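You operate a simulated robot arm through the tools that you are given. There is no shell and no other tool. Be economical: measure what you need, move in short steps, check, and stop when the job is done.

The job below is to be done with a simulated two-armed robot. You get a single attempt, and the scene is never put back.

TASK
Take the wire clip labelled "PE" from the shelf under the wiring bench and leave it on the top of the service trolley. Turn the rate dial to 60 MPa/s. Put the green clamp on the wiring bench top away on the end of the ledge behind the control cabinet. Put the plug hood on the lower shelf of the air board. Take the large coupler and put it on top of the silver platen. Take the blue banded jar and leave it on the top of the service trolley. Open the warming drawer. Do these in any order. Set down upright: large coupler, blue banded jar.
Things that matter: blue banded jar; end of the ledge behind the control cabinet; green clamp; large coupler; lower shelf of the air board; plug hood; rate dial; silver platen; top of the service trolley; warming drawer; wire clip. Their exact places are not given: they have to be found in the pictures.

It is judged by the outcome, as a careful person would: the job done as asked, and still so three seconds after it is handed in. It fails if anything else is knocked over, pushed out of place, dropped, spilled or broken.

THE ROBOT
Two 7-joint arms with fingered hands on one trunk, on a base that drives. Base frame: it is fixed to the floor where the robot stands at the start and does not move with it; the origin is under the middle of the robot, x ahead of it, y to its left, z up. Readings come in mm, rad, newtons and seconds.
The left shoulder is at the start at [31, 92, 1210], the right one opposite. With the tool pointing down near the work surface each hand reaches from about 100 to 340 mm from the robot's upright axis, wherever it stands, measured 20 degrees to its own side. Places, roughly: blue banded jar (8x8x10 cm) [600, 4300, 300]; end of the ledge behind the control cabinet (13x12 [-840, 420, 720]; green clamp (5x4x8 cm) [500, 600, 900]; large coupler [750, 4250, 1000]; lower shelf of the air board (72x16 cm) [900, 5000, 720]; plug hood [500, 1000, 1000]; rate dial [600, 300, 1000]; silver platen [750, 4250, 1000]; top of the service trolley [800, 4000, 800]; warming drawer [-8900, 4700, 700]; wire clip [500, 0, 250]. Payload 2.1 kg a hand.
The tool frame of a hand sits at the grasp point between the pads (the TCP): z along the fingers, y along the line on which they close. The tips reach 20 mm beyond it. The gripper opens to 68 mm. The gripper's body begins 23 mm behind the TCP. The gripper is a hand of 5 fingers: y runs from the thumb to the fingers, the wrist lies at [-10, -79, -131] in the tool frame.
Orientation is that of the tool frame in the base frame, as [roll, pitch, yaw] about the fixed x, y, z axes, in that order (R = Rz(yaw) Ry(pitch) Rx(roll)). With the fingers straight down and the wrist toward the robot, the tool's x, y and z point along [0, 1, 0], [1, 0, 0] and [0, 0, -1] of the base frame.

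THE INTERFACE
- The arms move only by the tool send_rows. It takes "left_moves", "right_moves" or both (then of equal length, played together; a hand with none holds still); each is a list of rows, each an object (a shift or turn left out is 0) with "turn": the turn, a rotation vector about the tool's x, y, z in units of 6 degrees (1.0 is 6 degrees), a list of three; "dp": the shift along the tool's x, y, z in units of 20 mm (1.0 is 20 mm), a list of three. In form: [{"turn": [ax, ay, az], "dp": [x, y, z]}, ...]. A call has 1 to 12 rows; each row shifts and turns the commanded pose from where the row before left it, along the tool's axes as they then stand. A call with a number of a shift or a turn outside -1 to 1 is refused whole. A row lasts 0.2 s, in which the tool goes at most 50 mm and 0.15 rad; a call with a longer step from one row to the next is refused whole. Where a pose cannot be reached the arm comes as near as it can. A force on the tool above 40 N (or 10 N above the force at the start of the call, whichever is more), or a blocked arm, ends the call early, and 0.2 s more pass. In this call time passes only in rows, and 0.2 s behind the last. It gives the time, the measured TCP pose, the force on the tool (base axes), the opening and the grip force at its end, in the units of the frame above (readings bear some noise), with the torque about the TCP (base axes, N m) and any sound that the robot's microphone picked up.
- Cameras (640 x 400 px; columns grow to the right, rows downward): "scene" is now at [114.9, 19.7, 1367]; the picture's right is [0.20, -0.98, 0.00], its down [-0.53, -0.11, -0.84] and it looks along [0.82, 0.17, -0.54] (base axes); focal length 214 px, centre (320, 200). "left" rides on the left gripper at [-54, -58, -72] in its tool frame; the picture's right is [-0.57, -0.39, 0.73], its down [0.73, -0.64, 0.23] and it looks along [0.38, 0.66, 0.65] (tool axes); focal length 226 px, centre (320, 200). "right" rides on the right gripper at [54, -58, -72] in its tool frame; the picture's right is [-0.57, 0.39, -0.73], its down [-0.73, -0.64, 0.23] and it looks along [-0.38, 0.66, 0.65] (tool axes); focal length 226 px, centre (320, 200).
- camera(camera): a new picture of that camera. The clock stands still meanwhile.
- slide_trunk(by): slides the trunk up (or, below 0, down) by that many mm; the arms and the scene camera ride with it, the base frame stays. It gives what a move gives, with no picture.
- base_move(legs): drives the robot by 1 to 6 legs, each [ahead, left, turn to the left] in mm, mm and rad, along the robot's own axes; the way and the turn of a leg run together, so that a leg with both is an arc; at most 1500 mm and 3.142 rad a leg. The arms and the cameras ride along, it lands a little off, and it stops where it bumps. It gives what a move gives.
- move_fingers(index, middle, ring, little, thumb_bend, thumb_turn, hand): sets how far each is bent, from 0 (flat) to 1 (curled in); at 0.3 the hand is open as for a grip, at 0.7 the pads meet at the TCP. One left out holds its place. A second passes; each finger stops where it meets its share of the squeeze, and holds until it gets a number again. It is the only way to open and close the hand. It gives what a move gives, with no picture; readings hold the bend of each and the force on index, middle, ring, little, thumb and palm. thumb_turn goes from beside the hand (0) to across from the fingers (1), as for a grip.
- turn_head(pan, tilt): turns the head with the scene camera to pan (to the left, within 1.501 rad either way) and tilt (down, from -0.506 to 1.204), counted from straight ahead of the robot. It gives what a move gives.
- probe_pixels(camera, pixels): for up to 12 pixels [column, row] of the newest picture of that camera ("zoom" is the newest enlarged one), the place [x, y, z] in the base frame of the surface seen there, good to about 3 mm. The clock stands still meanwhile.
- close_up(camera, box): a new picture of the part [left, top, right, bottom] of that camera's present view, enlarged. The clock stands still meanwhile.
- sign_off(): hands the job in; it is judged then, once.

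Work in short steps. Measure before you move; look again where a grasp or a placing could have gone wrong, and mend it. You have 124 turns and 124 pictures in all, those below and enlarged ones among them. Open the grippers and draw the arms clear of the work before you hand the job in, unless the task says otherwise; then end with one line.

The tools are called after "Call:" as name(argument=value, ...) on one line, values as JSON. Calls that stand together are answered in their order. send_rows: Moves the arms, as the interface text tells. Its arguments: {"type":"object","properties":{"left_moves":{"type":"array","items":{"type":"object","properties":{"turn":{"type":"array","items":{"type":"number"}},"dp":{"type":"array","items":{"type":"number"}}}}},"right_moves":{"type":"array","items":{"type":"object","properties":{"turn":{"type":"array","items":{"type":"number"}},"dp":{"type":"array","items":{"type":"number"}}}}}},"required":[]} The other tools are called the same way: slide_trunk (by) slides the trunk up or down; move_fingers (index, middle, ring, little, thumb_bend, thumb_turn, hand) moves the fingers one by one; base_move (legs) drives the base; turn_head (pan, tilt) turns the head that bears the scene camera; camera (camera) takes a picture; probe_pixels (camera, pixels) gives the place of the surface under pixels of a picture; close_up (camera, box) takes an enlarged picture of a part of a camera's view; sign_off () hands the job in.

At the start:

```text
clock: 0.0
left_position: [318.4, 265.8, 1298.4]
left_orientation: [-3.141, 0.0, 1.57]
left_force: [0.8, -0.4, 0.2]
left_wrist_torque: [-0.04, -0.04, 0.02]
left_finger_gap: 67.6
left_grasp_force: 0.2
left_shape: jaw
left_bend: [0.3, 0.3, 0.3, 0.3, 0.3, 0.98]
left_finger forces: [0.0, 0.1, 0.0, 0.0, 0.0, 0.0]
right_position: [394.9, -75.5, 1278.8]
right_orientation: [-3.14, 0.0, 1.57]
right_force: [-0.2, 0.2, -0.5]
right_wrist_torque: [-0.05, 0.02, 0.02]
right_finger_gap: 67.6
right_grasp_force: 0.0
right_shape: jaw
right_bend: [0.3, 0.3, 0.3, 0.3, 0.3, 0.98]
right_finger forces: [0.0, 0.1, 0.0, 0.0, 0.0, 0.0]
trunk travel left (down, up): [-450.0, 454.0]
robot x, y, heading: [0.0, 1.9, 0.002]
head pan, tilt: [0.202, 0.574]
```

scene: 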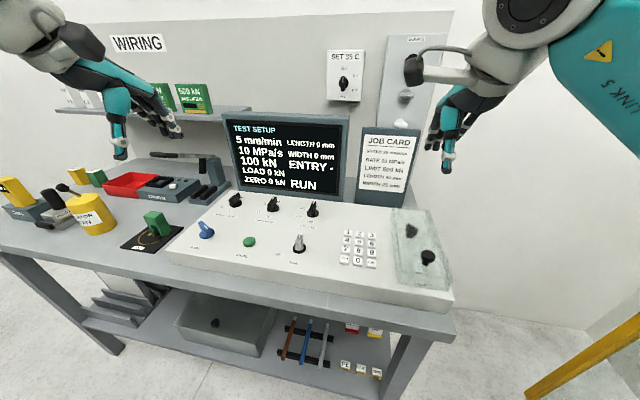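
right: 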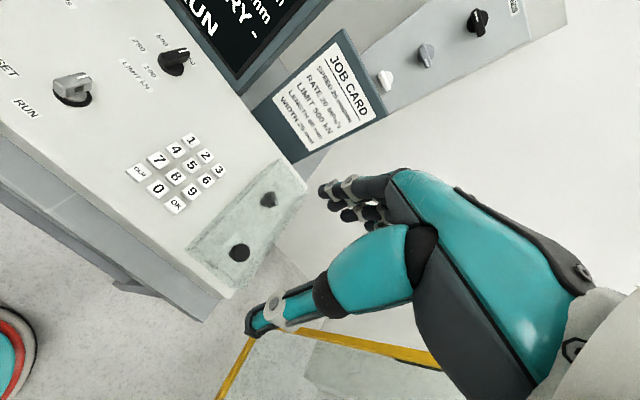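
left: 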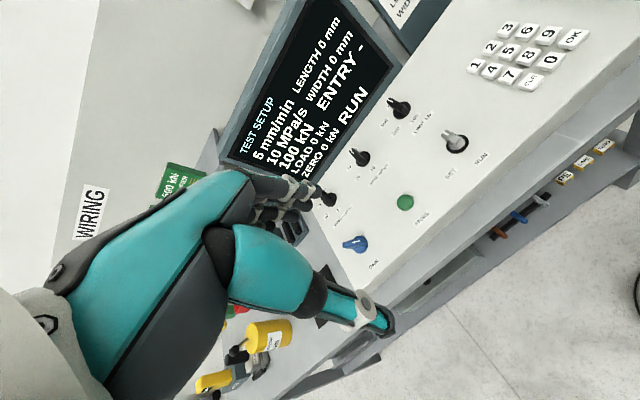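

The start picture shows the panel with three dials near (235,200), (272,204), (312,209), and the lower shelf clips near (360,368). I enlarge both parts.

Call:
close_up(camera="scene", box=[170, 180, 370, 305])

Call:
probe_pixels(camera="scene", pixels=[[235, 199], [272, 204], [312, 209], [345, 364], [361, 368], [377, 372], [157, 222], [150, 240], [90, 215], [60, 217], [185, 325], [240, 310]])

Call:
close_up(camera="scene", box=[260, 300, 420, 400])

Call:
close_up(camera="scene", box=[0, 150, 240, 300])

```text
3.20 times, centred on (270, 242) of scene
```

zoom: 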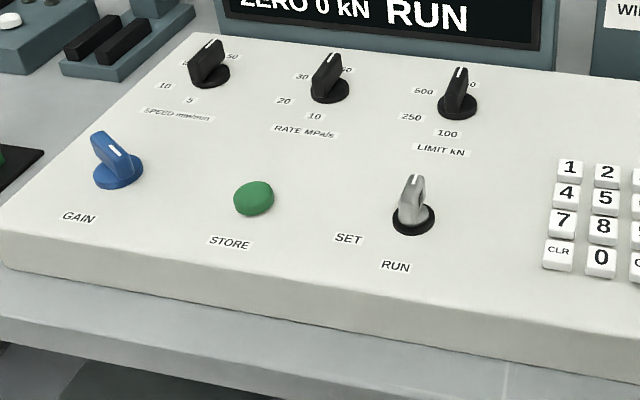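

```text
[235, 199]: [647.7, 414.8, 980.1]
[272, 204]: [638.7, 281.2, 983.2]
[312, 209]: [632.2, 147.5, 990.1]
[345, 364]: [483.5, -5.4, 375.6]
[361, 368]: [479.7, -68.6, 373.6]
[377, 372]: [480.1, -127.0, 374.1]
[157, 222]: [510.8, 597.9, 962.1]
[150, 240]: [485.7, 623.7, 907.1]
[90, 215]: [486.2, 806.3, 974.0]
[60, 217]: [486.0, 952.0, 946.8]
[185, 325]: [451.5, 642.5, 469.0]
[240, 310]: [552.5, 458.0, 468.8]
```

```text
4.00 times, centred on (340, 350) of scene
```

zoom: 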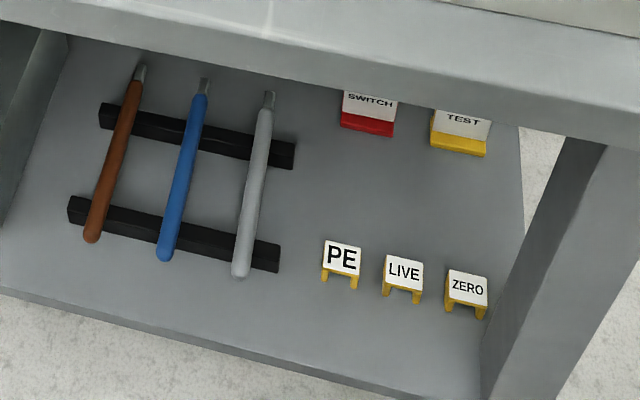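

```text
2.67 times, centred on (120, 225) of scene
```

zoom: 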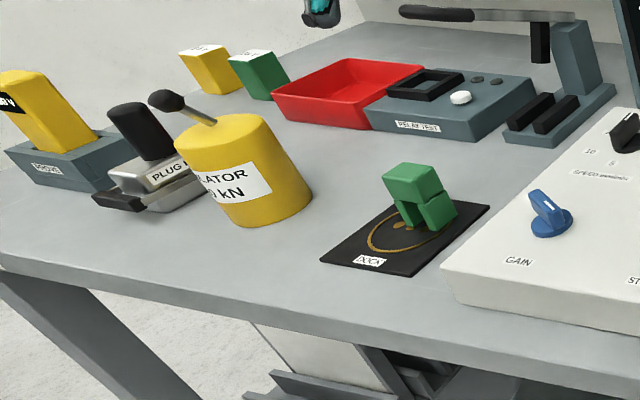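

The dial's scale needs a top view; the left hand's camera sees it at (360,157), so I enlarge that.

Call:
close_up(camera="left", box=[310, 90, 450, 178])

Call:
turn_head(pan=0.75, tilt=0.5)

Call:
camera(camera="scene")

```text
4.55 times, centred on (380, 134) of left
```

zoom: 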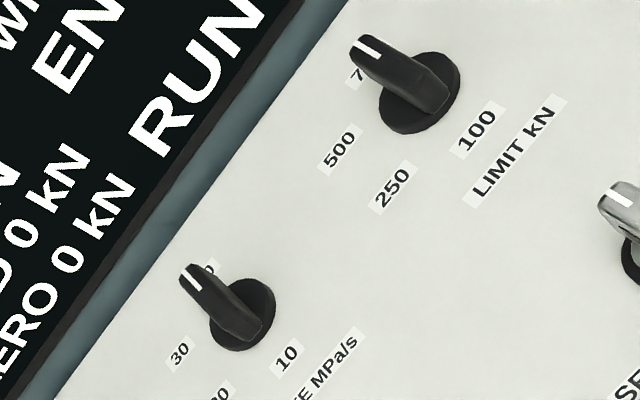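

```text
clock: 1.0
left_position: [316.8, 265.0, 1297.0]
left_orientation: [-3.141, 0.001, 1.57]
left_force: [0.2, 1.0, 0.8]
left_wrist_torque: [-0.01, 0.0, 0.01]
left_finger_gap: 67.6
left_grasp_force: 0.0
left_shape: jaw
left_bend: [0.3, 0.3, 0.3, 0.3, 0.3, 0.98]
left_finger forces: [0.0, 0.1, 0.0, 0.0, 0.1, 0.1]
right_position: [393.8, -75.9, 1279.5]
right_orientation: [3.141, 0.0, 1.571]
right_force: [0.2, 0.0, 0.1]
right_wrist_torque: [-0.02, 0.01, 0.0]
right_finger_gap: 67.6
right_grasp_force: 0.0
right_shape: jaw
right_bend: [0.3, 0.3, 0.3, 0.3, 0.3, 0.98]
right_finger forces: [0.0, 0.0, 0.0, 0.0, 0.1, 0.0]
trunk travel left (down, up): [-450.0, 454.0]
robot x, y, heading: [-2.0, -1.3, -0.0]
head pan, tilt: [0.75, 0.499]
```

```text
116 pictures are left
```

scene: 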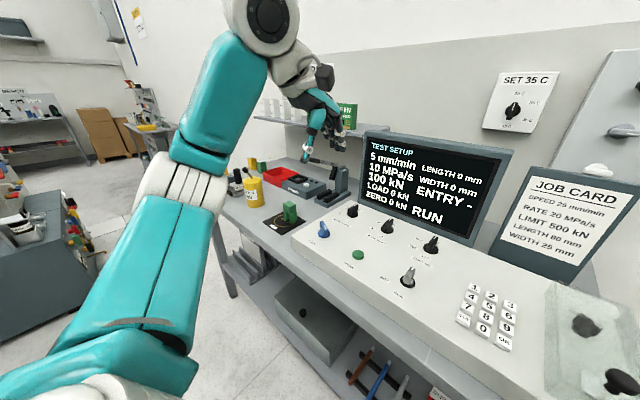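

The job card and scale are visible but I need a top view of the dial and the bench front clearance. I lower the head tilt to measure the bench front edge and floor near the robot.

Call:
turn_head(pan=0.2, tilt=1.1)

Call:
camera(camera="scene")

```text
clock: 2.0
left_position: [318.4, 263.5, 1298.2]
left_orientation: [-3.142, 0.0, 1.568]
left_force: [0.4, -0.3, -0.5]
left_wrist_torque: [0.01, 0.02, -0.03]
left_finger_gap: 67.7
left_grasp_force: 0.1
left_shape: jaw
left_bend: [0.3, 0.3, 0.3, 0.3, 0.3, 0.98]
left_finger forces: [0.0, 0.1, 0.0, 0.0, 0.0, 0.1]
right_position: [392.8, -75.8, 1278.5]
right_orientation: [3.141, 0.0, 1.572]
right_force: [0.3, 0.9, -0.7]
right_wrist_torque: [0.01, 0.02, 0.02]
right_finger_gap: 67.6
right_grasp_force: 0.1
right_shape: jaw
right_bend: [0.3, 0.3, 0.3, 0.3, 0.3, 0.98]
right_finger forces: [0.0, 0.0, 0.1, 0.1, 0.0, 0.0]
trunk travel left (down, up): [-450.0, 454.0]
robot x, y, heading: [-3.7, -1.5, -0.001]
head pan, tilt: [0.201, 1.1]
```

```text
115 pictures are left
```

scene: 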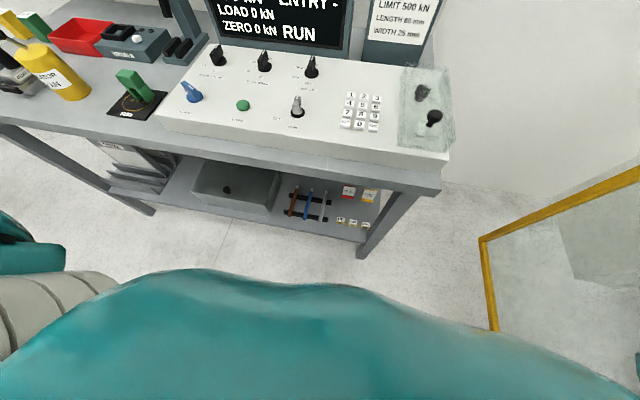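

I probe bench edges, shelf edge, panel and floor here.

Call:
probe_pixels(camera="scene", pixels=[[300, 172], [60, 135], [420, 192], [320, 233], [200, 222], [200, 145], [400, 165], [250, 265], [240, 150], [482, 240], [130, 115], [345, 220]])

Call:
close_up(camera="scene", box=[190, 30, 350, 130])

```text
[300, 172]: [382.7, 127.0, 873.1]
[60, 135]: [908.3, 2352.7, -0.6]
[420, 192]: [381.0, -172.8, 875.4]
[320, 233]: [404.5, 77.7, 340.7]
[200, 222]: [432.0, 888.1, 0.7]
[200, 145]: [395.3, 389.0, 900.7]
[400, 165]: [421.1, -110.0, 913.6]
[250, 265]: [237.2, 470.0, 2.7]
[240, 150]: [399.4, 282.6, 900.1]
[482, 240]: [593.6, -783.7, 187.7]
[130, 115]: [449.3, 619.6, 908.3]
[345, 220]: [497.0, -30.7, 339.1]
```

```text
4.00 times, centred on (270, 80) of scene
```

zoom: 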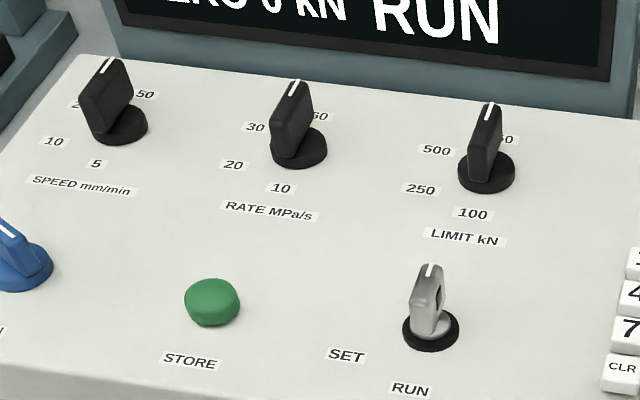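

I probe the robot's own torso seen at the bottom of the picture to know its front extent.

Call:
probe_pixels(camera="scene", pixels=[[205, 272], [205, 300], [260, 290], [350, 290], [450, 320], [300, 340], [265, 60], [290, 85], [297, 105], [264, 66]])

Call:
base_move(legs=[[100, 0, 0]])

```text
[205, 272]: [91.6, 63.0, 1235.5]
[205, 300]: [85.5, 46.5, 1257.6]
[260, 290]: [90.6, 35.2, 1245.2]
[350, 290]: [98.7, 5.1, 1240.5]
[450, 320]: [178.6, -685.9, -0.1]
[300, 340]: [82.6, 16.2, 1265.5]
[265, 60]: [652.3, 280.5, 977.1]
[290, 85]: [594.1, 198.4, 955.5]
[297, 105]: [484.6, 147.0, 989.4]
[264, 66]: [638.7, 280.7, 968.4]
```

```text
clock: 3.1
left_position: [420.9, 265.6, 1296.6]
left_orientation: [3.14, 0.0, 1.573]
left_force: [-0.5, -0.5, -1.2]
left_wrist_torque: [0.02, 0.0, 0.02]
left_finger_gap: 67.5
left_grasp_force: 0.2
left_shape: jaw
left_bend: [0.3, 0.3, 0.3, 0.3, 0.3, 0.98]
left_finger forces: [0.0, 0.1, 0.0, 0.1, 0.0, 0.1]
right_position: [496.1, -74.1, 1280.4]
right_orientation: [-3.141, 0.002, 1.571]
right_force: [1.3, 0.6, -0.6]
right_wrist_torque: [0.02, -0.01, -0.02]
right_finger_gap: 67.7
right_grasp_force: 0.0
right_shape: jaw
right_bend: [0.3, 0.3, 0.3, 0.3, 0.3, 0.98]
right_finger forces: [0.0, 0.0, 0.1, 0.1, 0.1, 0.0]
trunk travel left (down, up): [-450.0, 454.0]
robot x, y, heading: [103.0, 1.0, -0.0]
head pan, tilt: [0.201, 1.1]
```

The torso front is ~90 mm ahead of the axis and the bench edge is at x≈383. I move left and slightly ahead so the left arm faces the rate dial at (640,281), then look.

Call:
base_move(legs=[[0, 130, 0], [60, 0, 0]])

Call:
close_up(camera="scene", box=[220, 60, 420, 185])

Call:
camera(camera="scene")

```text
clock: 5.0
left_position: [478.8, 394.7, 1296.1]
left_orientation: [-3.141, 0.002, 1.572]
left_force: [-0.5, 0.6, 0.0]
left_wrist_torque: [-0.02, 0.0, -0.02]
left_finger_gap: 67.8
left_grasp_force: 0.1
left_shape: jaw
left_bend: [0.3, 0.3, 0.3, 0.3, 0.3, 0.98]
left_finger forces: [0.0, 0.0, 0.0, 0.0, 0.0, 0.0]
right_position: [555.3, 54.1, 1279.5]
right_orientation: [-3.14, 0.001, 1.573]
right_force: [-0.4, 0.1, 0.1]
right_wrist_torque: [0.0, 0.03, 0.01]
right_finger_gap: 67.8
right_grasp_force: 0.0
right_shape: jaw
right_bend: [0.3, 0.3, 0.3, 0.3, 0.3, 0.98]
right_finger forces: [0.0, 0.0, 0.1, 0.1, 0.1, 0.1]
trunk travel left (down, up): [-450.0, 454.0]
robot x, y, heading: [164.5, 132.8, 0.003]
head pan, tilt: [0.201, 1.1]
```

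```text
3.20 times, centred on (320, 122) of scene
```

zoom: 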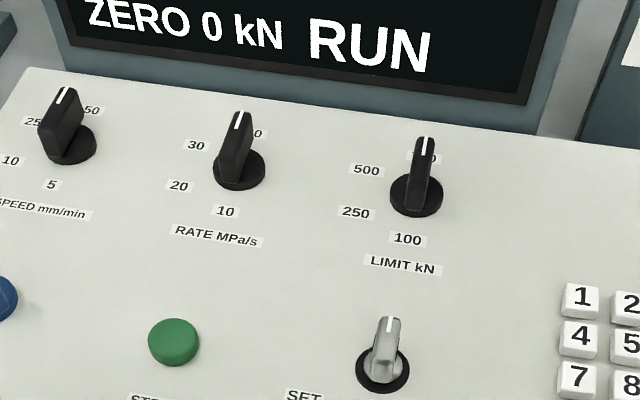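

```text
112 pictures are left
```

scene: 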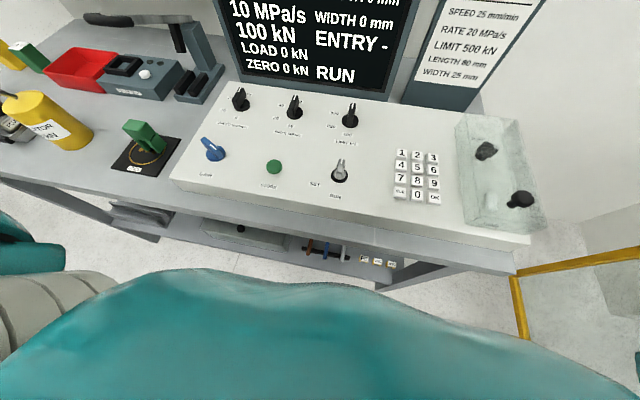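

I probe the labels and knob in the zoom picture for exact angles.

Call:
probe_pixels(camera="zoom", pixels=[[225, 211], [179, 186], [196, 146], [259, 135], [241, 113], [236, 131], [222, 140], [247, 140], [227, 178], [240, 188], [264, 172], [214, 172]])

Call:
close_up(camera="scene", box=[270, 85, 334, 125])

```text
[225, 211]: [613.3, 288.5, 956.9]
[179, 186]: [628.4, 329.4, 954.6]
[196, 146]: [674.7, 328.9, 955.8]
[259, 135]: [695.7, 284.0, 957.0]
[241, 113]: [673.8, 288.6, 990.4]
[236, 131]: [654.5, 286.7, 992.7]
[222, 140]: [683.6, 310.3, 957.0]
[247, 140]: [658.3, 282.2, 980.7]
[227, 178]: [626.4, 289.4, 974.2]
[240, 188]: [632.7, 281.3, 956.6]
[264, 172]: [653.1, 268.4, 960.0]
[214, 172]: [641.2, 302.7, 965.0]
```

```text
10.00 times, centred on (302, 105) of scene
```

zoom: 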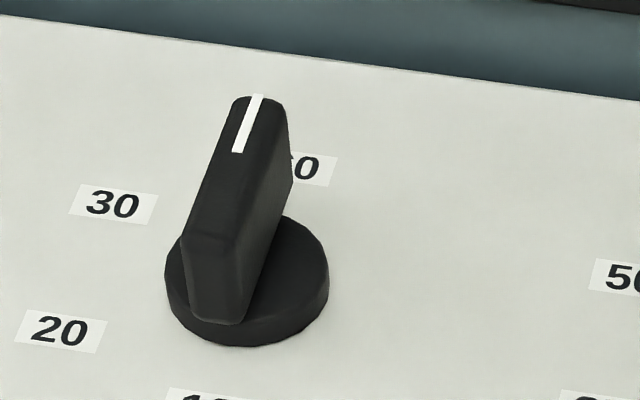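

The knob's white line lies at the far end but the display reads 10 MPa/s; the knob centre is about (653,286), panel z≈956, wing top z≈992. I'll use the display for feedback. First I shift the base to face the dial and look.

Call:
base_move(legs=[[0, 150, 0], [45, 0, 0]])

Call:
send_rows(right_moves=[{"turn": [0, 0, -1]}, {"turn": [0, 0, -1]}, {"turn": [0, 0, -1]}, {"turn": [0, 0, -1]}, {"turn": [0, 0, -1]}, {"turn": [0, 0, -1]}, {"turn": [0, 0, -1]}, {"turn": [0, 0, -1]}, {"turn": [0, 0, -1]}, {"turn": [0, 0, -1]}])

```text
clock: 6.8
left_position: [524.9, 543.9, 1297.9]
left_orientation: [-3.141, 0.0, 1.571]
left_force: [-0.2, -0.5, 0.7]
left_wrist_torque: [0.02, 0.01, 0.02]
left_finger_gap: 67.7
left_grasp_force: 0.2
left_shape: jaw
left_bend: [0.3, 0.3, 0.3, 0.3, 0.3, 0.98]
left_finger forces: [0.1, 0.0, 0.0, 0.0, 0.1, 0.0]
right_position: [598.4, 203.1, 1279.6]
right_orientation: [-3.139, 0.0, 1.572]
right_force: [1.0, 0.4, 0.3]
right_wrist_torque: [0.01, -0.02, 0.02]
right_finger_gap: 67.6
right_grasp_force: 0.1
right_shape: jaw
right_bend: [0.3, 0.3, 0.3, 0.3, 0.3, 0.98]
right_finger forces: [0.0, 0.0, 0.0, 0.0, 0.1, 0.0]
trunk travel left (down, up): [-450.0, 454.0]
robot x, y, heading: [203.8, 285.5, 0.005]
head pan, tilt: [0.201, 1.1]
```

```text
clock: 9.0
left_position: [523.4, 542.8, 1297.8]
left_orientation: [-3.141, 0.001, 1.57]
left_force: [0.3, -0.2, 0.1]
left_wrist_torque: [-0.01, 0.02, 0.0]
left_finger_gap: 67.7
left_grasp_force: 0.0
left_shape: jaw
left_bend: [0.3, 0.3, 0.3, 0.3, 0.3, 0.98]
left_finger forces: [0.0, 0.1, 0.0, 0.0, 0.0, 0.1]
right_position: [598.1, 203.2, 1280.1]
right_orientation: [3.141, 0.0, 2.25]
right_force: [-0.2, 0.2, -0.4]
right_wrist_torque: [-0.03, -0.01, -0.01]
right_finger_gap: 67.4
right_grasp_force: 0.0
right_shape: jaw
right_bend: [0.3, 0.3, 0.3, 0.3, 0.3, 0.98]
right_finger forces: [0.0, 0.1, 0.0, 0.0, 0.1, 0.1]
right hand out of reach, approached as far as the arm can: row 7, 8, 9, 10
trunk travel left (down, up): [-450.0, 454.0]
robot x, y, heading: [205.7, 281.0, -0.002]
head pan, tilt: [0.201, 1.1]
```

The right wrist reached yaw 2.25. Before lowering I check where the monitor stands, with the last scene picture.

Call:
camera(camera="scene")

Call:
camera(camera="right")

```text
110 pictures are left
```

scene: 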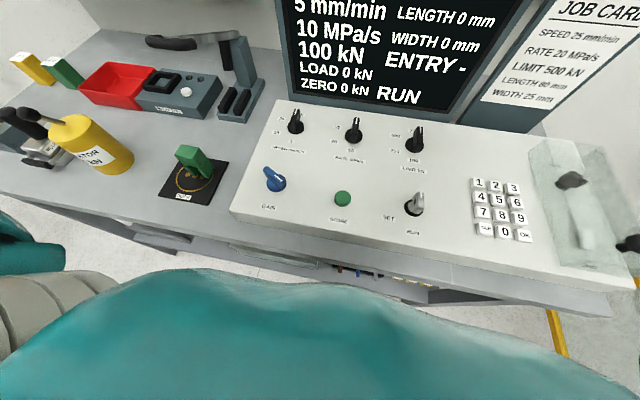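

```text
109 pictures are left
```

right: 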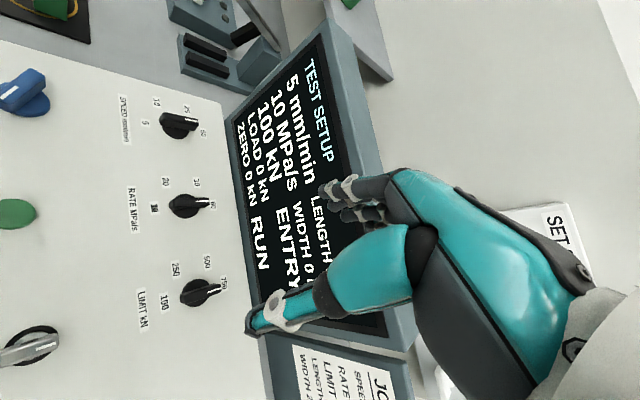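

The hand camera now sees the dial from above at (190,205); I enlarge it and probe the monitor.

Call:
close_up(camera="right", box=[120, 170, 248, 250])

Call:
probe_pixels(camera="scene", pixels=[[300, 95], [400, 115], [350, 60], [290, 30], [480, 130], [240, 90], [415, 145], [296, 128]])

```text
5.00 times, centred on (184, 210) of right
```

zoom: 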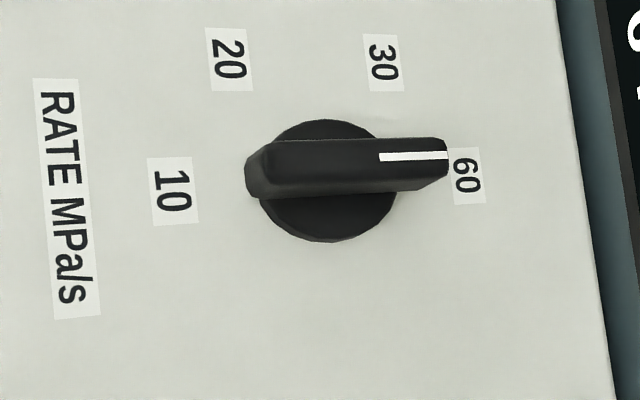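

```text
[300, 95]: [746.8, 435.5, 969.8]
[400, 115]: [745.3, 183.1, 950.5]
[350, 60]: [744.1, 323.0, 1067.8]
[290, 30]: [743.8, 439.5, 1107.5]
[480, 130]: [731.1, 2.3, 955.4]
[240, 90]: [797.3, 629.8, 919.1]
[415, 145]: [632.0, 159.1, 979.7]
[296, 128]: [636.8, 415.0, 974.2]
```

Above-view: the mark lies along x on the far side. I move the right hand above the dial at z≈1060 and try the remaining yaw there.

Call:
send_rows(right_moves=[{"dp": [0.13, 0.386, 0.92]}, {"dp": [0.13, 0.386, 0.92]}, {"dp": [0.13, 0.386, 0.92]}, {"dp": [0.13, 0.386, 0.92]}, {"dp": [0.13, 0.386, 0.92]}, {"dp": [0.13, 0.386, 0.92]}, {"dp": [0.13, 0.386, 0.92]}, {"dp": [0.13, 0.386, 0.92]}, {"dp": [0.13, 0.386, 0.92]}, {"dp": [0.13, 0.386, 0.92]}, {"dp": [0.13, 0.386, 0.92]}, {"dp": [0.13, 0.386, 0.92]}])

Call:
send_rows(right_moves=[{"turn": [0, 0, -1]}, {"turn": [0, 0, -1]}, {"turn": [0, 0, -1]}, {"turn": [0, 0, -1]}, {"turn": [0, 0, -1]}])

```text
clock: 11.6
left_position: [524.4, 543.6, 1297.4]
left_orientation: [3.141, -0.001, 1.569]
left_force: [-0.9, -0.2, 0.6]
left_wrist_torque: [0.0, 0.01, 0.01]
left_finger_gap: 67.9
left_grasp_force: 0.0
left_shape: jaw
left_bend: [0.3, 0.3, 0.3, 0.3, 0.3, 0.98]
left_finger forces: [0.0, 0.0, 0.1, 0.0, 0.1, 0.1]
right_position: [651.6, 285.7, 1058.4]
right_orientation: [-3.14, 0.0, 2.252]
right_force: [-0.3, 0.1, 0.0]
right_wrist_torque: [0.0, 0.02, 0.02]
right_finger_gap: 67.6
right_grasp_force: 0.0
right_shape: jaw
right_bend: [0.3, 0.3, 0.3, 0.3, 0.3, 0.98]
right_finger forces: [0.1, 0.0, 0.0, 0.0, 0.0, 0.0]
trunk travel left (down, up): [-450.0, 454.0]
robot x, y, heading: [201.1, 276.3, 0.001]
head pan, tilt: [0.201, 1.1]
```

```text
clock: 12.8
left_position: [524.8, 543.2, 1297.4]
left_orientation: [3.14, 0.001, 1.571]
left_force: [0.0, 0.0, 0.8]
left_wrist_torque: [0.0, -0.01, 0.03]
left_finger_gap: 67.8
left_grasp_force: 0.1
left_shape: jaw
left_bend: [0.3, 0.3, 0.3, 0.3, 0.3, 0.98]
left_finger forces: [0.0, 0.0, 0.2, 0.0, 0.1, 0.0]
right_position: [621.2, 276.7, 1050.0]
right_orientation: [-3.14, 0.002, 2.435]
right_force: [0.7, -0.7, -0.4]
right_wrist_torque: [0.0, -0.01, 0.04]
right_finger_gap: 67.6
right_grasp_force: 0.1
right_shape: jaw
right_bend: [0.3, 0.3, 0.3, 0.3, 0.3, 0.98]
right_finger forces: [0.0, 0.1, 0.0, 0.0, 0.1, 0.1]
right hand out of reach, approached as far as the arm can: row 1, 2, 3, 4, 5
trunk travel left (down, up): [-450.0, 454.0]
robot x, y, heading: [205.3, 279.3, -0.004]
head pan, tilt: [0.201, 1.1]
```

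Reach is the limit at this yaw. I pull the hand back 60 mm and drive the base 60 mm closer.

Call:
send_rows(right_moves=[{"dp": [0.76, -0.65, -0.4]}, {"dp": [0.76, -0.65, -0.4]}, {"dp": [0.76, -0.65, -0.4]}])

Call:
base_move(legs=[[60, 0, 0]])

```text
clock: 13.6
left_position: [524.7, 543.9, 1297.2]
left_orientation: [-3.141, -0.001, 1.572]
left_force: [0.1, -0.3, -0.1]
left_wrist_torque: [-0.02, 0.0, 0.01]
left_finger_gap: 67.6
left_grasp_force: 0.1
left_shape: jaw
left_bend: [0.3, 0.3, 0.3, 0.3, 0.3, 0.98]
left_finger forces: [0.0, 0.0, 0.0, 0.0, 0.1, 0.0]
right_position: [558.6, 276.2, 1072.7]
right_orientation: [3.141, 0.001, 2.435]
right_force: [0.4, 0.0, 0.7]
right_wrist_torque: [-0.03, 0.02, 0.0]
right_finger_gap: 67.7
right_grasp_force: 0.2
right_shape: jaw
right_bend: [0.3, 0.3, 0.3, 0.3, 0.3, 0.98]
right_finger forces: [0.1, 0.0, 0.0, 0.1, 0.0, 0.0]
trunk travel left (down, up): [-450.0, 454.0]
robot x, y, heading: [203.0, 277.7, -0.0]
head pan, tilt: [0.201, 1.1]
```

```text
clock: 14.7
left_position: [571.5, 542.6, 1297.2]
left_orientation: [-3.14, 0.0, 1.569]
left_force: [0.0, -0.3, 0.1]
left_wrist_torque: [0.01, -0.02, -0.02]
left_finger_gap: 67.4
left_grasp_force: 0.1
left_shape: jaw
left_bend: [0.3, 0.3, 0.3, 0.3, 0.3, 0.98]
left_finger forces: [0.0, 0.1, 0.0, 0.0, 0.0, 0.0]
right_position: [607.6, 276.4, 1074.3]
right_orientation: [3.141, 0.0, 2.433]
right_force: [0.9, -1.2, 0.3]
right_wrist_torque: [0.02, 0.02, 0.0]
right_finger_gap: 67.7
right_grasp_force: 0.0
right_shape: jaw
right_bend: [0.3, 0.3, 0.3, 0.3, 0.3, 0.98]
right_finger forces: [0.1, 0.0, 0.1, 0.0, 0.0, 0.0]
trunk travel left (down, up): [-450.0, 454.0]
robot x, y, heading: [251.7, 281.3, 0.005]
head pan, tilt: [0.201, 1.1]
stopped in leg 1: the robot was blocked; the commanded pose is now the measured one
```

Blocked at x≈252, so that's the closest. Now I finish the yaw here.

Call:
send_rows(right_moves=[{"turn": [0, 0, -1]}, {"turn": [0, 0, -1]}, {"turn": [0, 0, -1]}, {"turn": [0, 0, -1]}, {"turn": [0, 0, -1]}, {"turn": [0, 0, -1]}, {"turn": [0, 0, -0.76]}])

```text
clock: 16.3
left_position: [572.6, 543.2, 1297.0]
left_orientation: [-3.141, 0.001, 1.568]
left_force: [0.8, -0.2, 0.4]
left_wrist_torque: [0.0, -0.01, -0.02]
left_finger_gap: 67.9
left_grasp_force: 0.0
left_shape: jaw
left_bend: [0.3, 0.3, 0.3, 0.3, 0.3, 0.98]
left_finger forces: [0.1, 0.0, 0.0, 0.0, 0.0, 0.1]
right_position: [564.5, 259.7, 1074.8]
right_orientation: [-3.141, 0.0, 2.746]
right_force: [0.4, 0.2, 0.2]
right_wrist_torque: [-0.01, -0.03, -0.01]
right_finger_gap: 67.3
right_grasp_force: 0.0
right_shape: jaw
right_bend: [0.3, 0.3, 0.3, 0.3, 0.3, 0.98]
right_finger forces: [0.1, 0.0, 0.0, 0.1, 0.0, 0.0]
right hand out of reach, approached as far as the arm can: row 3, 4, 5, 6, 7
trunk travel left (down, up): [-450.0, 454.0]
robot x, y, heading: [255.5, 277.0, 0.002]
head pan, tilt: [0.201, 1.1]
```

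Yaw is limited with fingers straight down. I tilt the fingers forward ~36° (handshake-like) and then finish the yaw.

Call:
send_rows(right_moves=[{"turn": [0, -1, 0]}, {"turn": [0, -1, 0]}, {"turn": [0, -1, 0]}, {"turn": [0, -1, 0]}, {"turn": [0, -1, 0]}, {"turn": [0, -1, 0]}, {"turn": [-0.59, 0, -0.8]}, {"turn": [-0.59, 0, -0.8]}, {"turn": [-0.59, 0, -0.8]}, {"turn": [-0.45, 0, -0.6]}])

```text
clock: 18.5
left_position: [571.8, 542.4, 1297.0]
left_orientation: [-3.139, 0.0, 1.569]
left_force: [-0.1, 0.7, 0.2]
left_wrist_torque: [-0.03, -0.02, 0.0]
left_finger_gap: 67.4
left_grasp_force: 0.1
left_shape: jaw
left_bend: [0.3, 0.3, 0.3, 0.3, 0.3, 0.98]
left_finger forces: [0.0, 0.0, 0.0, 0.0, 0.1, 0.1]
right_position: [565.3, 260.4, 1074.7]
right_orientation: [3.139, 0.631, 3.135]
right_force: [-0.2, 0.0, 0.2]
right_wrist_torque: [-0.01, 0.04, 0.0]
right_finger_gap: 67.5
right_grasp_force: 0.2
right_shape: jaw
right_bend: [0.3, 0.3, 0.3, 0.3, 0.3, 0.98]
right_finger forces: [0.0, 0.0, 0.0, 0.0, 0.1, 0.0]
trunk travel left (down, up): [-450.0, 454.0]
robot x, y, heading: [253.3, 282.2, 0.004]
head pan, tilt: [0.201, 1.1]
```

Yaw π reached with 36° tilt. I look at the hand's geometry relative to the knob before descending.

Call:
camera(camera="scene")

Call:
camera(camera="right")

```text
107 pictures are left
```

scene: 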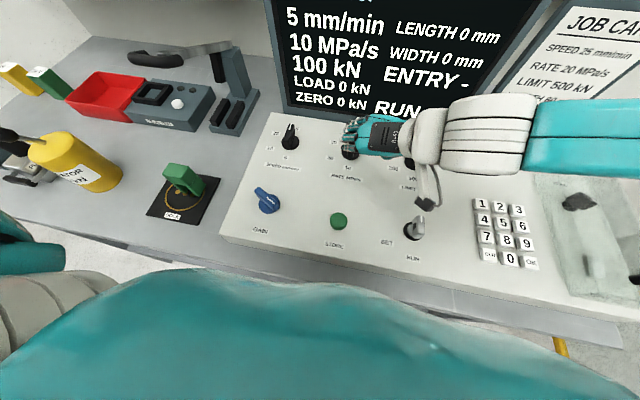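

```text
106 pictures are left
```

right: 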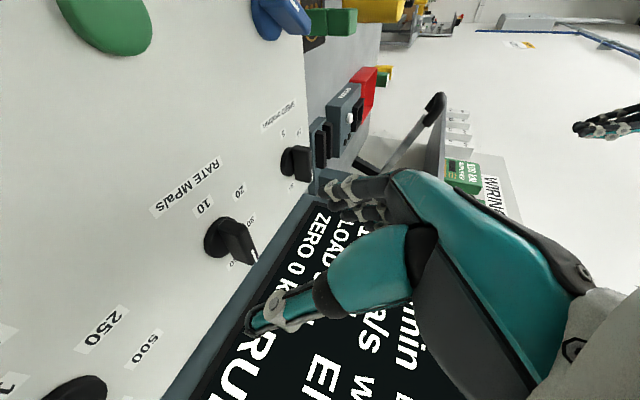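

Geometry looks free. I move above the knob first, then descend to z≈988 with the pads on either side of the wing.

Call:
send_rows(right_moves=[{"dp": [-0.67, 0.325, 0.953]}, {"dp": [-0.67, 0.325, 0.953]}, {"dp": [-0.67, 0.325, 0.953]}, {"dp": [-0.67, 0.325, 0.953]}])

Call:
camera(camera="right")

Call:
close_up(camera="scene", box=[280, 80, 480, 205])

```text
clock: 19.5
left_position: [572.1, 544.4, 1298.1]
left_orientation: [-3.14, 0.0, 1.571]
left_force: [-0.9, 0.2, 0.2]
left_wrist_torque: [0.0, -0.02, -0.03]
left_finger_gap: 67.9
left_grasp_force: 0.1
left_shape: jaw
left_bend: [0.3, 0.3, 0.3, 0.3, 0.3, 0.98]
left_finger forces: [0.0, 0.0, 0.1, 0.0, 0.0, 0.0]
right_position: [654.1, 287.3, 1044.7]
right_orientation: [3.139, 0.63, 3.134]
right_force: [-0.4, 0.4, 1.1]
right_wrist_torque: [0.02, 0.0, -0.01]
right_finger_gap: 68.0
right_grasp_force: 0.1
right_shape: jaw
right_bend: [0.3, 0.3, 0.3, 0.3, 0.3, 0.98]
right_finger forces: [0.0, 0.0, 0.0, 0.1, 0.0, 0.1]
trunk travel left (down, up): [-450.0, 454.0]
robot x, y, heading: [251.4, 281.8, 0.003]
head pan, tilt: [0.201, 1.1]
```

```text
105 pictures are left
```

right: 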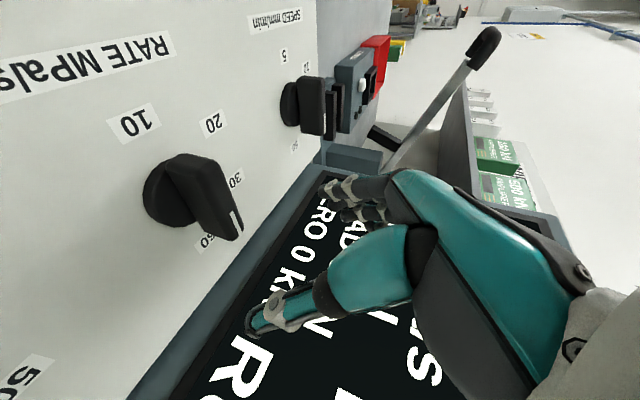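

```text
3.20 times, centred on (380, 142) of scene
```

zoom: 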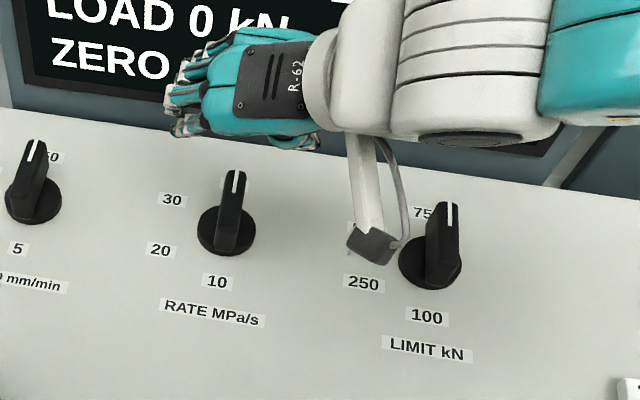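

Hand is above the knob (TCP pixel ≈(322,240)). Descend vertically 55 mm.

Call:
send_rows(right_moves=[{"dp": [0.54, -0.02, 0.74]}, {"dp": [0.54, -0.02, 0.74]}, {"dp": [0.54, -0.02, 0.74]}])

Call:
camera(camera="right")

```text
clock: 20.3
left_position: [570.9, 543.4, 1297.7]
left_orientation: [-3.141, -0.002, 1.571]
left_force: [0.2, 0.5, 0.5]
left_wrist_torque: [0.0, 0.04, 0.0]
left_finger_gap: 67.7
left_grasp_force: 0.2
left_shape: jaw
left_bend: [0.3, 0.3, 0.3, 0.3, 0.3, 0.98]
left_finger forces: [0.0, 0.1, 0.1, 0.0, 0.0, 0.0]
right_position: [653.7, 286.6, 988.0]
right_orientation: [3.138, 0.631, 3.135]
right_force: [0.0, -0.2, -0.5]
right_wrist_torque: [0.01, -0.02, 0.0]
right_finger_gap: 67.7
right_grasp_force: 0.1
right_shape: jaw
right_bend: [0.3, 0.3, 0.3, 0.3, 0.3, 0.98]
right_finger forces: [0.0, 0.1, 0.0, 0.0, 0.0, 0.0]
trunk travel left (down, up): [-450.0, 454.0]
robot x, y, heading: [253.6, 278.2, -0.002]
head pan, tilt: [0.201, 1.1]
```

```text
103 pictures are left
```

right: 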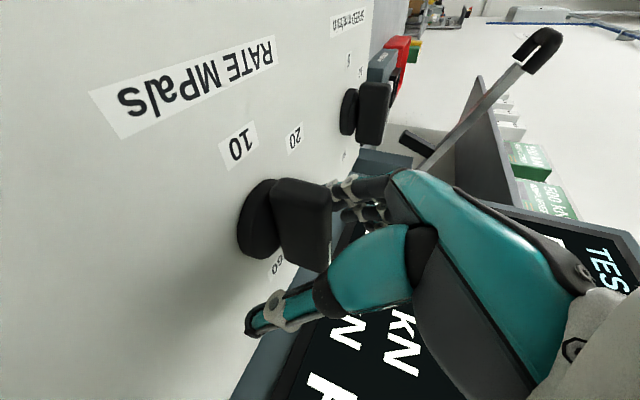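

The wing sits between fingers and thumb with no contact force. I close the hand on it.

Call:
move_fingers(hand="right", index=0.75, middle=0.75, ring=0.75, little=0.75, thumb_bend=0.75)

```text
clock: 21.3
left_position: [571.9, 543.9, 1297.9]
left_orientation: [-3.14, -0.002, 1.569]
left_force: [-0.2, 0.0, 0.3]
left_wrist_torque: [0.0, -0.03, -0.01]
left_finger_gap: 68.0
left_grasp_force: 0.1
left_shape: jaw
left_bend: [0.3, 0.3, 0.3, 0.3, 0.3, 0.98]
left_finger forces: [0.1, 0.0, 0.1, 0.0, 0.0, 0.1]
right_position: [654.3, 286.3, 988.3]
right_orientation: [3.139, 0.628, 3.135]
right_force: [4.6, 2.1, -2.2]
right_wrist_torque: [-0.08, 0.05, 0.0]
right_finger_gap: 4.8
right_grasp_force: 9.6
right_shape: fingers
right_bend: [0.73, 0.73, 0.73, 0.75, 0.64, 0.96]
right_finger forces: [5.2, 3.3, 2.8, 0.0, 8.0, 0.0]
trunk travel left (down, up): [-450.0, 454.0]
robot x, y, heading: [251.4, 280.5, 0.002]
head pan, tilt: [0.201, 1.1]
```

Index, middle, ring and thumb touch the wing. I turn clockwise 30° about the vertical.

Call:
send_rows(right_moves=[{"turn": [0.59, 0, 0.8]}, {"turn": [0.59, 0, 0.8]}, {"turn": [0.59, 0, 0.8]}, {"turn": [0.59, 0, 0.8]}, {"turn": [0.59, 0, 0.8]}])

Call:
camera(camera="scene")

Call:
camera(camera="right")

```text
clock: 22.5
left_position: [571.9, 543.2, 1297.4]
left_orientation: [-3.139, 0.0, 1.568]
left_force: [-0.3, -0.2, -0.6]
left_wrist_torque: [0.01, 0.02, -0.05]
left_finger_gap: 67.7
left_grasp_force: 0.0
left_shape: jaw
left_bend: [0.3, 0.3, 0.3, 0.3, 0.3, 0.98]
left_finger forces: [0.0, 0.0, 0.0, 0.0, 0.0, 0.0]
right_position: [654.0, 285.5, 989.6]
right_orientation: [-3.139, 0.628, 2.616]
right_force: [2.2, -0.6, -4.8]
right_wrist_torque: [-0.06, 0.07, 0.0]
right_finger_gap: 5.0
right_grasp_force: 8.7
right_shape: fingers
right_bend: [0.73, 0.73, 0.73, 0.75, 0.64, 0.95]
right_finger forces: [3.9, 2.8, 2.2, 0.1, 8.2, 0.1]
trunk travel left (down, up): [-450.0, 454.0]
robot x, y, heading: [252.9, 281.2, -0.001]
head pan, tilt: [0.201, 1.1]
```

```text
102 pictures are left
```

scene: 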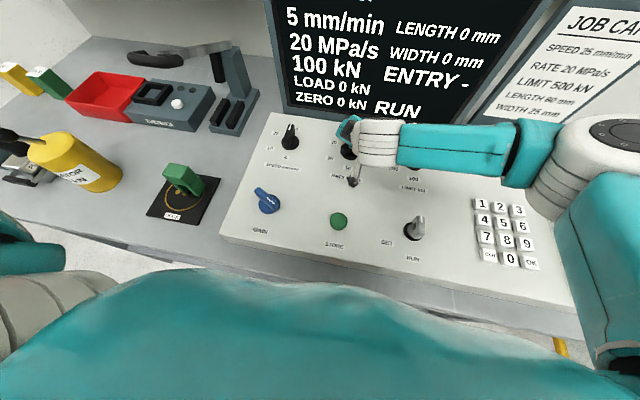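

```text
101 pictures are left
```

right: 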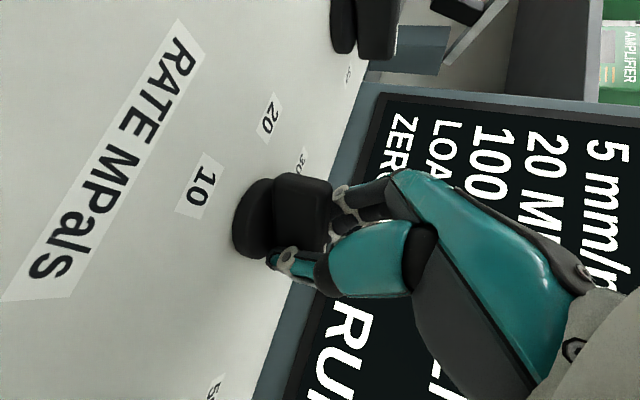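

Display now reads 20 MPa/s, so clockwise is right. I turn 60° more while taking out the tilt.

Call:
send_rows(right_moves=[{"turn": [0.56, 0.6, 0.83]}, {"turn": [0.51, 0.6, 0.86]}, {"turn": [0.454, 0.6, 0.89]}, {"turn": [0.397, 0.6, 0.918]}, {"turn": [0.339, 0.6, 0.94]}, {"turn": [0.279, 0.6, 0.96]}, {"turn": [0.218, 0.6, 0.976]}, {"turn": [0.156, 0.6, 0.988]}, {"turn": [0.094, 0.6, 0.996]}, {"turn": [0.031, 0.6, 1.0]}])

Call:
camera(camera="right")

```text
clock: 24.7
left_position: [571.1, 541.6, 1297.9]
left_orientation: [-3.14, -0.002, 1.569]
left_force: [0.4, -0.3, -0.1]
left_wrist_torque: [0.02, 0.05, 0.0]
left_finger_gap: 67.7
left_grasp_force: 0.1
left_shape: jaw
left_bend: [0.3, 0.3, 0.3, 0.3, 0.3, 0.98]
left_finger forces: [0.0, 0.0, 0.1, 0.1, 0.0, 0.1]
right_position: [654.1, 283.6, 989.2]
right_orientation: [3.141, -0.001, 1.565]
right_force: [4.3, -13.4, -0.7]
right_wrist_torque: [-0.23, 0.0, 0.04]
right_finger_gap: 6.0
right_grasp_force: 9.7
right_shape: fingers
right_bend: [0.73, 0.74, 0.75, 0.75, 0.62, 0.99]
right_finger forces: [6.2, 4.6, 3.2, 0.1, 6.3, 0.0]
trunk travel left (down, up): [-450.0, 454.0]
robot x, y, heading: [254.3, 280.1, -0.004]
head pan, tilt: [0.201, 1.1]
```

```text
100 pictures are left
```

right: 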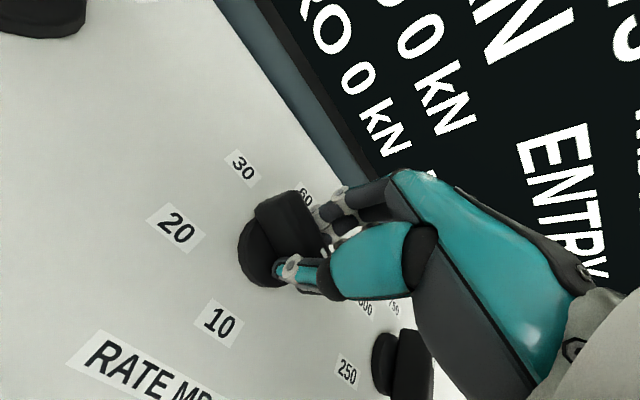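

The wing follows; I keep turning with the same hand, 36° more.

Call:
send_rows(right_moves=[{"turn": [0, 0, 1]}, {"turn": [0, 0, 1]}, {"turn": [0, 0, 1]}, {"turn": [0, 0, 1]}, {"turn": [0, 0, 1]}, {"turn": [0, 0, 1]}])

Call:
camera(camera="scene")

```text
clock: 26.1
left_position: [569.9, 539.8, 1298.2]
left_orientation: [-3.141, -0.003, 1.57]
left_force: [-0.1, -0.4, -0.4]
left_wrist_torque: [0.0, 0.01, -0.03]
left_finger_gap: 67.6
left_grasp_force: 0.0
left_shape: jaw
left_bend: [0.3, 0.3, 0.3, 0.3, 0.3, 0.98]
left_finger forces: [0.0, 0.0, 0.1, 0.0, 0.1, 0.1]
right_position: [650.9, 282.3, 989.2]
right_orientation: [-3.141, -0.001, 0.937]
right_force: [-4.6, -15.6, 1.2]
right_wrist_torque: [-0.16, 0.09, 0.12]
right_finger_gap: 6.3
right_grasp_force: 10.5
right_shape: fingers
right_bend: [0.73, 0.74, 0.74, 0.75, 0.62, 0.99]
right_finger forces: [6.4, 4.5, 3.5, 0.4, 5.8, 0.1]
trunk travel left (down, up): [-450.0, 454.0]
robot x, y, heading: [250.3, 283.3, -0.001]
head pan, tilt: [0.201, 1.1]
```

```text
99 pictures are left
```

scene: 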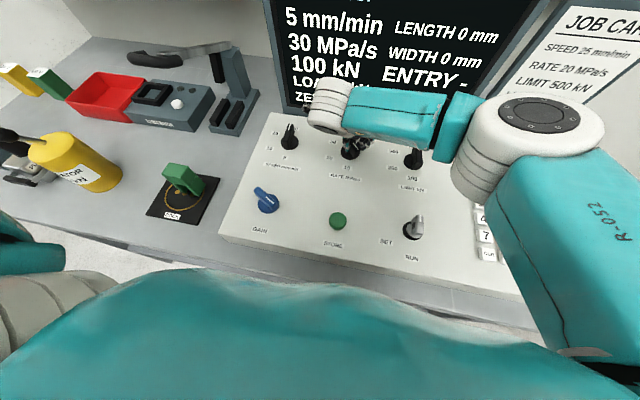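

Now 30 MPa/s at yaw 0.94. I go on 54° to yaw 0.

Call:
send_rows(right_moves=[{"turn": [0, 0, 1]}, {"turn": [0, 0, 1]}, {"turn": [0, 0, 1]}, {"turn": [0, 0, 1]}, {"turn": [0, 0, 1]}, {"turn": [0, 0, 1]}, {"turn": [0, 0, 1]}, {"turn": [0, 0, 1]}, {"turn": [0, 0, 1]}])

Call:
camera(camera="scene")

```text
clock: 28.1
left_position: [572.8, 546.6, 1297.6]
left_orientation: [-3.141, 0.001, 1.571]
left_force: [-0.7, -0.7, -0.6]
left_wrist_torque: [-0.01, -0.02, 0.0]
left_finger_gap: 67.5
left_grasp_force: 0.2
left_shape: jaw
left_bend: [0.3, 0.3, 0.3, 0.3, 0.3, 0.98]
left_finger forces: [0.1, 0.0, 0.0, 0.0, 0.0, 0.0]
right_position: [640.9, 268.8, 991.5]
right_orientation: [-3.141, 0.0, 0.0]
right_force: [0.2, 15.3, -4.6]
right_wrist_torque: [-0.02, 0.03, 0.06]
right_finger_gap: 9.9
right_grasp_force: 9.1
right_shape: fingers
right_bend: [0.75, 0.75, 0.75, 0.75, 0.52, 0.96]
right_finger forces: [0.1, 1.8, 0.4, 0.0, 16.1, 0.1]
right hand out of reach, approached as far as the arm can: row 8, 9
trunk travel left (down, up): [-450.0, 454.0]
robot x, y, heading: [252.8, 277.9, 0.001]
head pan, tilt: [0.201, 1.1]
```

```text
98 pictures are left
```

scene: 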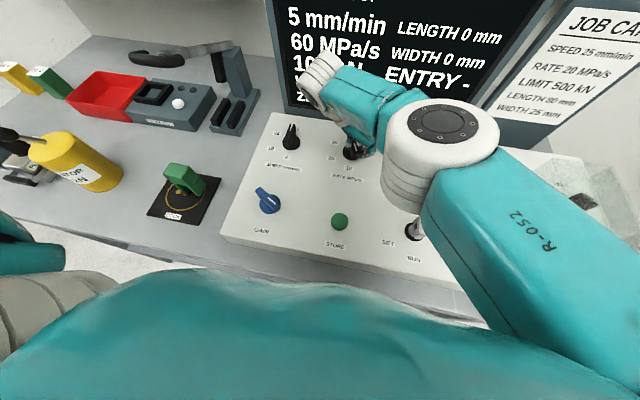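

Display reads 60 MPa/s. I open the hand and lift straight up.

Call:
move_fingers(hand="right", index=0.3, middle=0.3, ring=0.3, little=0.3, thumb_bend=0.3)

Call:
send_rows(right_moves=[{"dp": [0, 0, -1]}, {"dp": [0, 0, -1]}, {"dp": [0, 0, -1]}, {"dp": [0, 0, -1]}, {"dp": [0, 0, -1]}, {"dp": [0, 0, -1]}])

Call:
send_rows(right_moves=[{"turn": [0, 0, -1], "dp": [-0.7, 0.7, -0.5]}, {"turn": [0, 0, -1], "dp": [-0.7, 0.7, -0.5]}, {"turn": [0, 0, -1], "dp": [-0.7, 0.7, -0.5]}, {"turn": [0, 0, -1], "dp": [-0.7, 0, -0.5]}, {"turn": [0, 0, -1], "dp": [-0.7, 0, -0.5]}, {"turn": [0, 0, -1]}, {"turn": [0, 0, -1]}, {"turn": [0, 0, -1]}, {"turn": [0, 0, -1]}, {"turn": [0, 0, -1]}, {"turn": [0, 0, -1]}, {"turn": [0, 0, -1]}])

Call:
camera(camera="scene")

```text
clock: 29.1
left_position: [570.7, 543.5, 1296.7]
left_orientation: [-3.141, -0.001, 1.569]
left_force: [-0.7, -0.1, 0.7]
left_wrist_torque: [-0.02, 0.02, -0.01]
left_finger_gap: 67.9
left_grasp_force: 0.0
left_shape: jaw
left_bend: [0.3, 0.3, 0.3, 0.3, 0.3, 0.98]
left_finger forces: [0.1, 0.0, 0.1, 0.1, 0.0, 0.1]
right_position: [640.6, 266.9, 992.3]
right_orientation: [-3.141, 0.0, -0.002]
right_force: [0.0, 0.4, 0.6]
right_wrist_torque: [-0.02, -0.03, 0.02]
right_finger_gap: 62.1
right_grasp_force: 0.0
right_shape: fingers
right_bend: [0.3, 0.3, 0.3, 0.3, 0.3, 0.98]
right_finger forces: [0.1, 0.0, 0.0, 0.0, 0.0, 0.0]
trunk travel left (down, up): [-450.0, 454.0]
robot x, y, heading: [253.2, 277.4, -0.002]
head pan, tilt: [0.201, 1.1]
```

```text
clock: 30.5
left_position: [571.2, 543.3, 1298.2]
left_orientation: [-3.139, 0.001, 1.57]
left_force: [0.0, -0.7, -0.7]
left_wrist_torque: [0.02, 0.02, 0.01]
left_finger_gap: 67.7
left_grasp_force: 0.1
left_shape: jaw
left_bend: [0.3, 0.3, 0.3, 0.3, 0.3, 0.98]
left_finger forces: [0.0, 0.1, 0.0, 0.0, 0.0, 0.0]
right_position: [639.4, 267.5, 1112.7]
right_orientation: [3.142, 0.001, -0.003]
right_force: [0.6, -0.7, 0.7]
right_wrist_torque: [-0.01, 0.01, -0.01]
right_finger_gap: 62.0
right_grasp_force: 0.1
right_shape: fingers
right_bend: [0.3, 0.3, 0.3, 0.3, 0.3, 0.98]
right_finger forces: [0.1, 0.1, 0.1, 0.1, 0.0, 0.1]
trunk travel left (down, up): [-450.0, 454.0]
robot x, y, heading: [251.3, 281.0, -0.001]
head pan, tilt: [0.201, 1.1]
```

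```text
clock: 33.1
left_position: [571.7, 543.5, 1298.6]
left_orientation: [-3.138, 0.0, 1.568]
left_force: [-0.2, -1.0, 0.5]
left_wrist_torque: [-0.05, 0.0, 0.0]
left_finger_gap: 67.7
left_grasp_force: 0.0
left_shape: jaw
left_bend: [0.3, 0.3, 0.3, 0.3, 0.3, 0.98]
left_finger forces: [0.1, 0.0, 0.0, 0.0, 0.0, 0.0]
right_position: [575.7, 210.1, 1163.1]
right_orientation: [3.14, 0.0, 1.257]
right_force: [0.7, 0.1, 0.3]
right_wrist_torque: [-0.04, -0.02, 0.0]
right_finger_gap: 62.3
right_grasp_force: 0.0
right_shape: fingers
right_bend: [0.3, 0.3, 0.3, 0.3, 0.3, 0.98]
right_finger forces: [0.0, 0.0, 0.0, 0.0, 0.0, 0.0]
trunk travel left (down, up): [-450.0, 454.0]
robot x, y, heading: [252.1, 278.3, -0.001]
head pan, tilt: [0.201, 1.1]
```

```text
97 pictures are left
```

scene: 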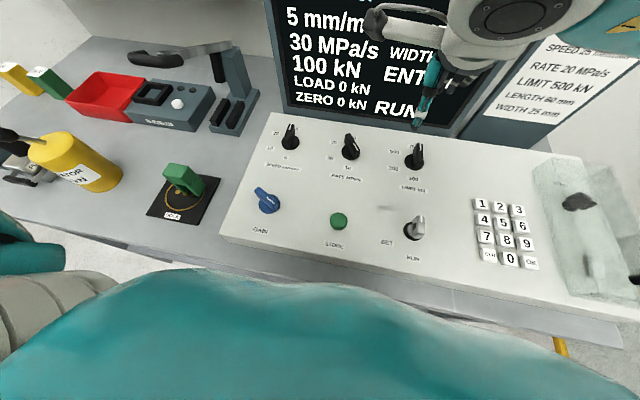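

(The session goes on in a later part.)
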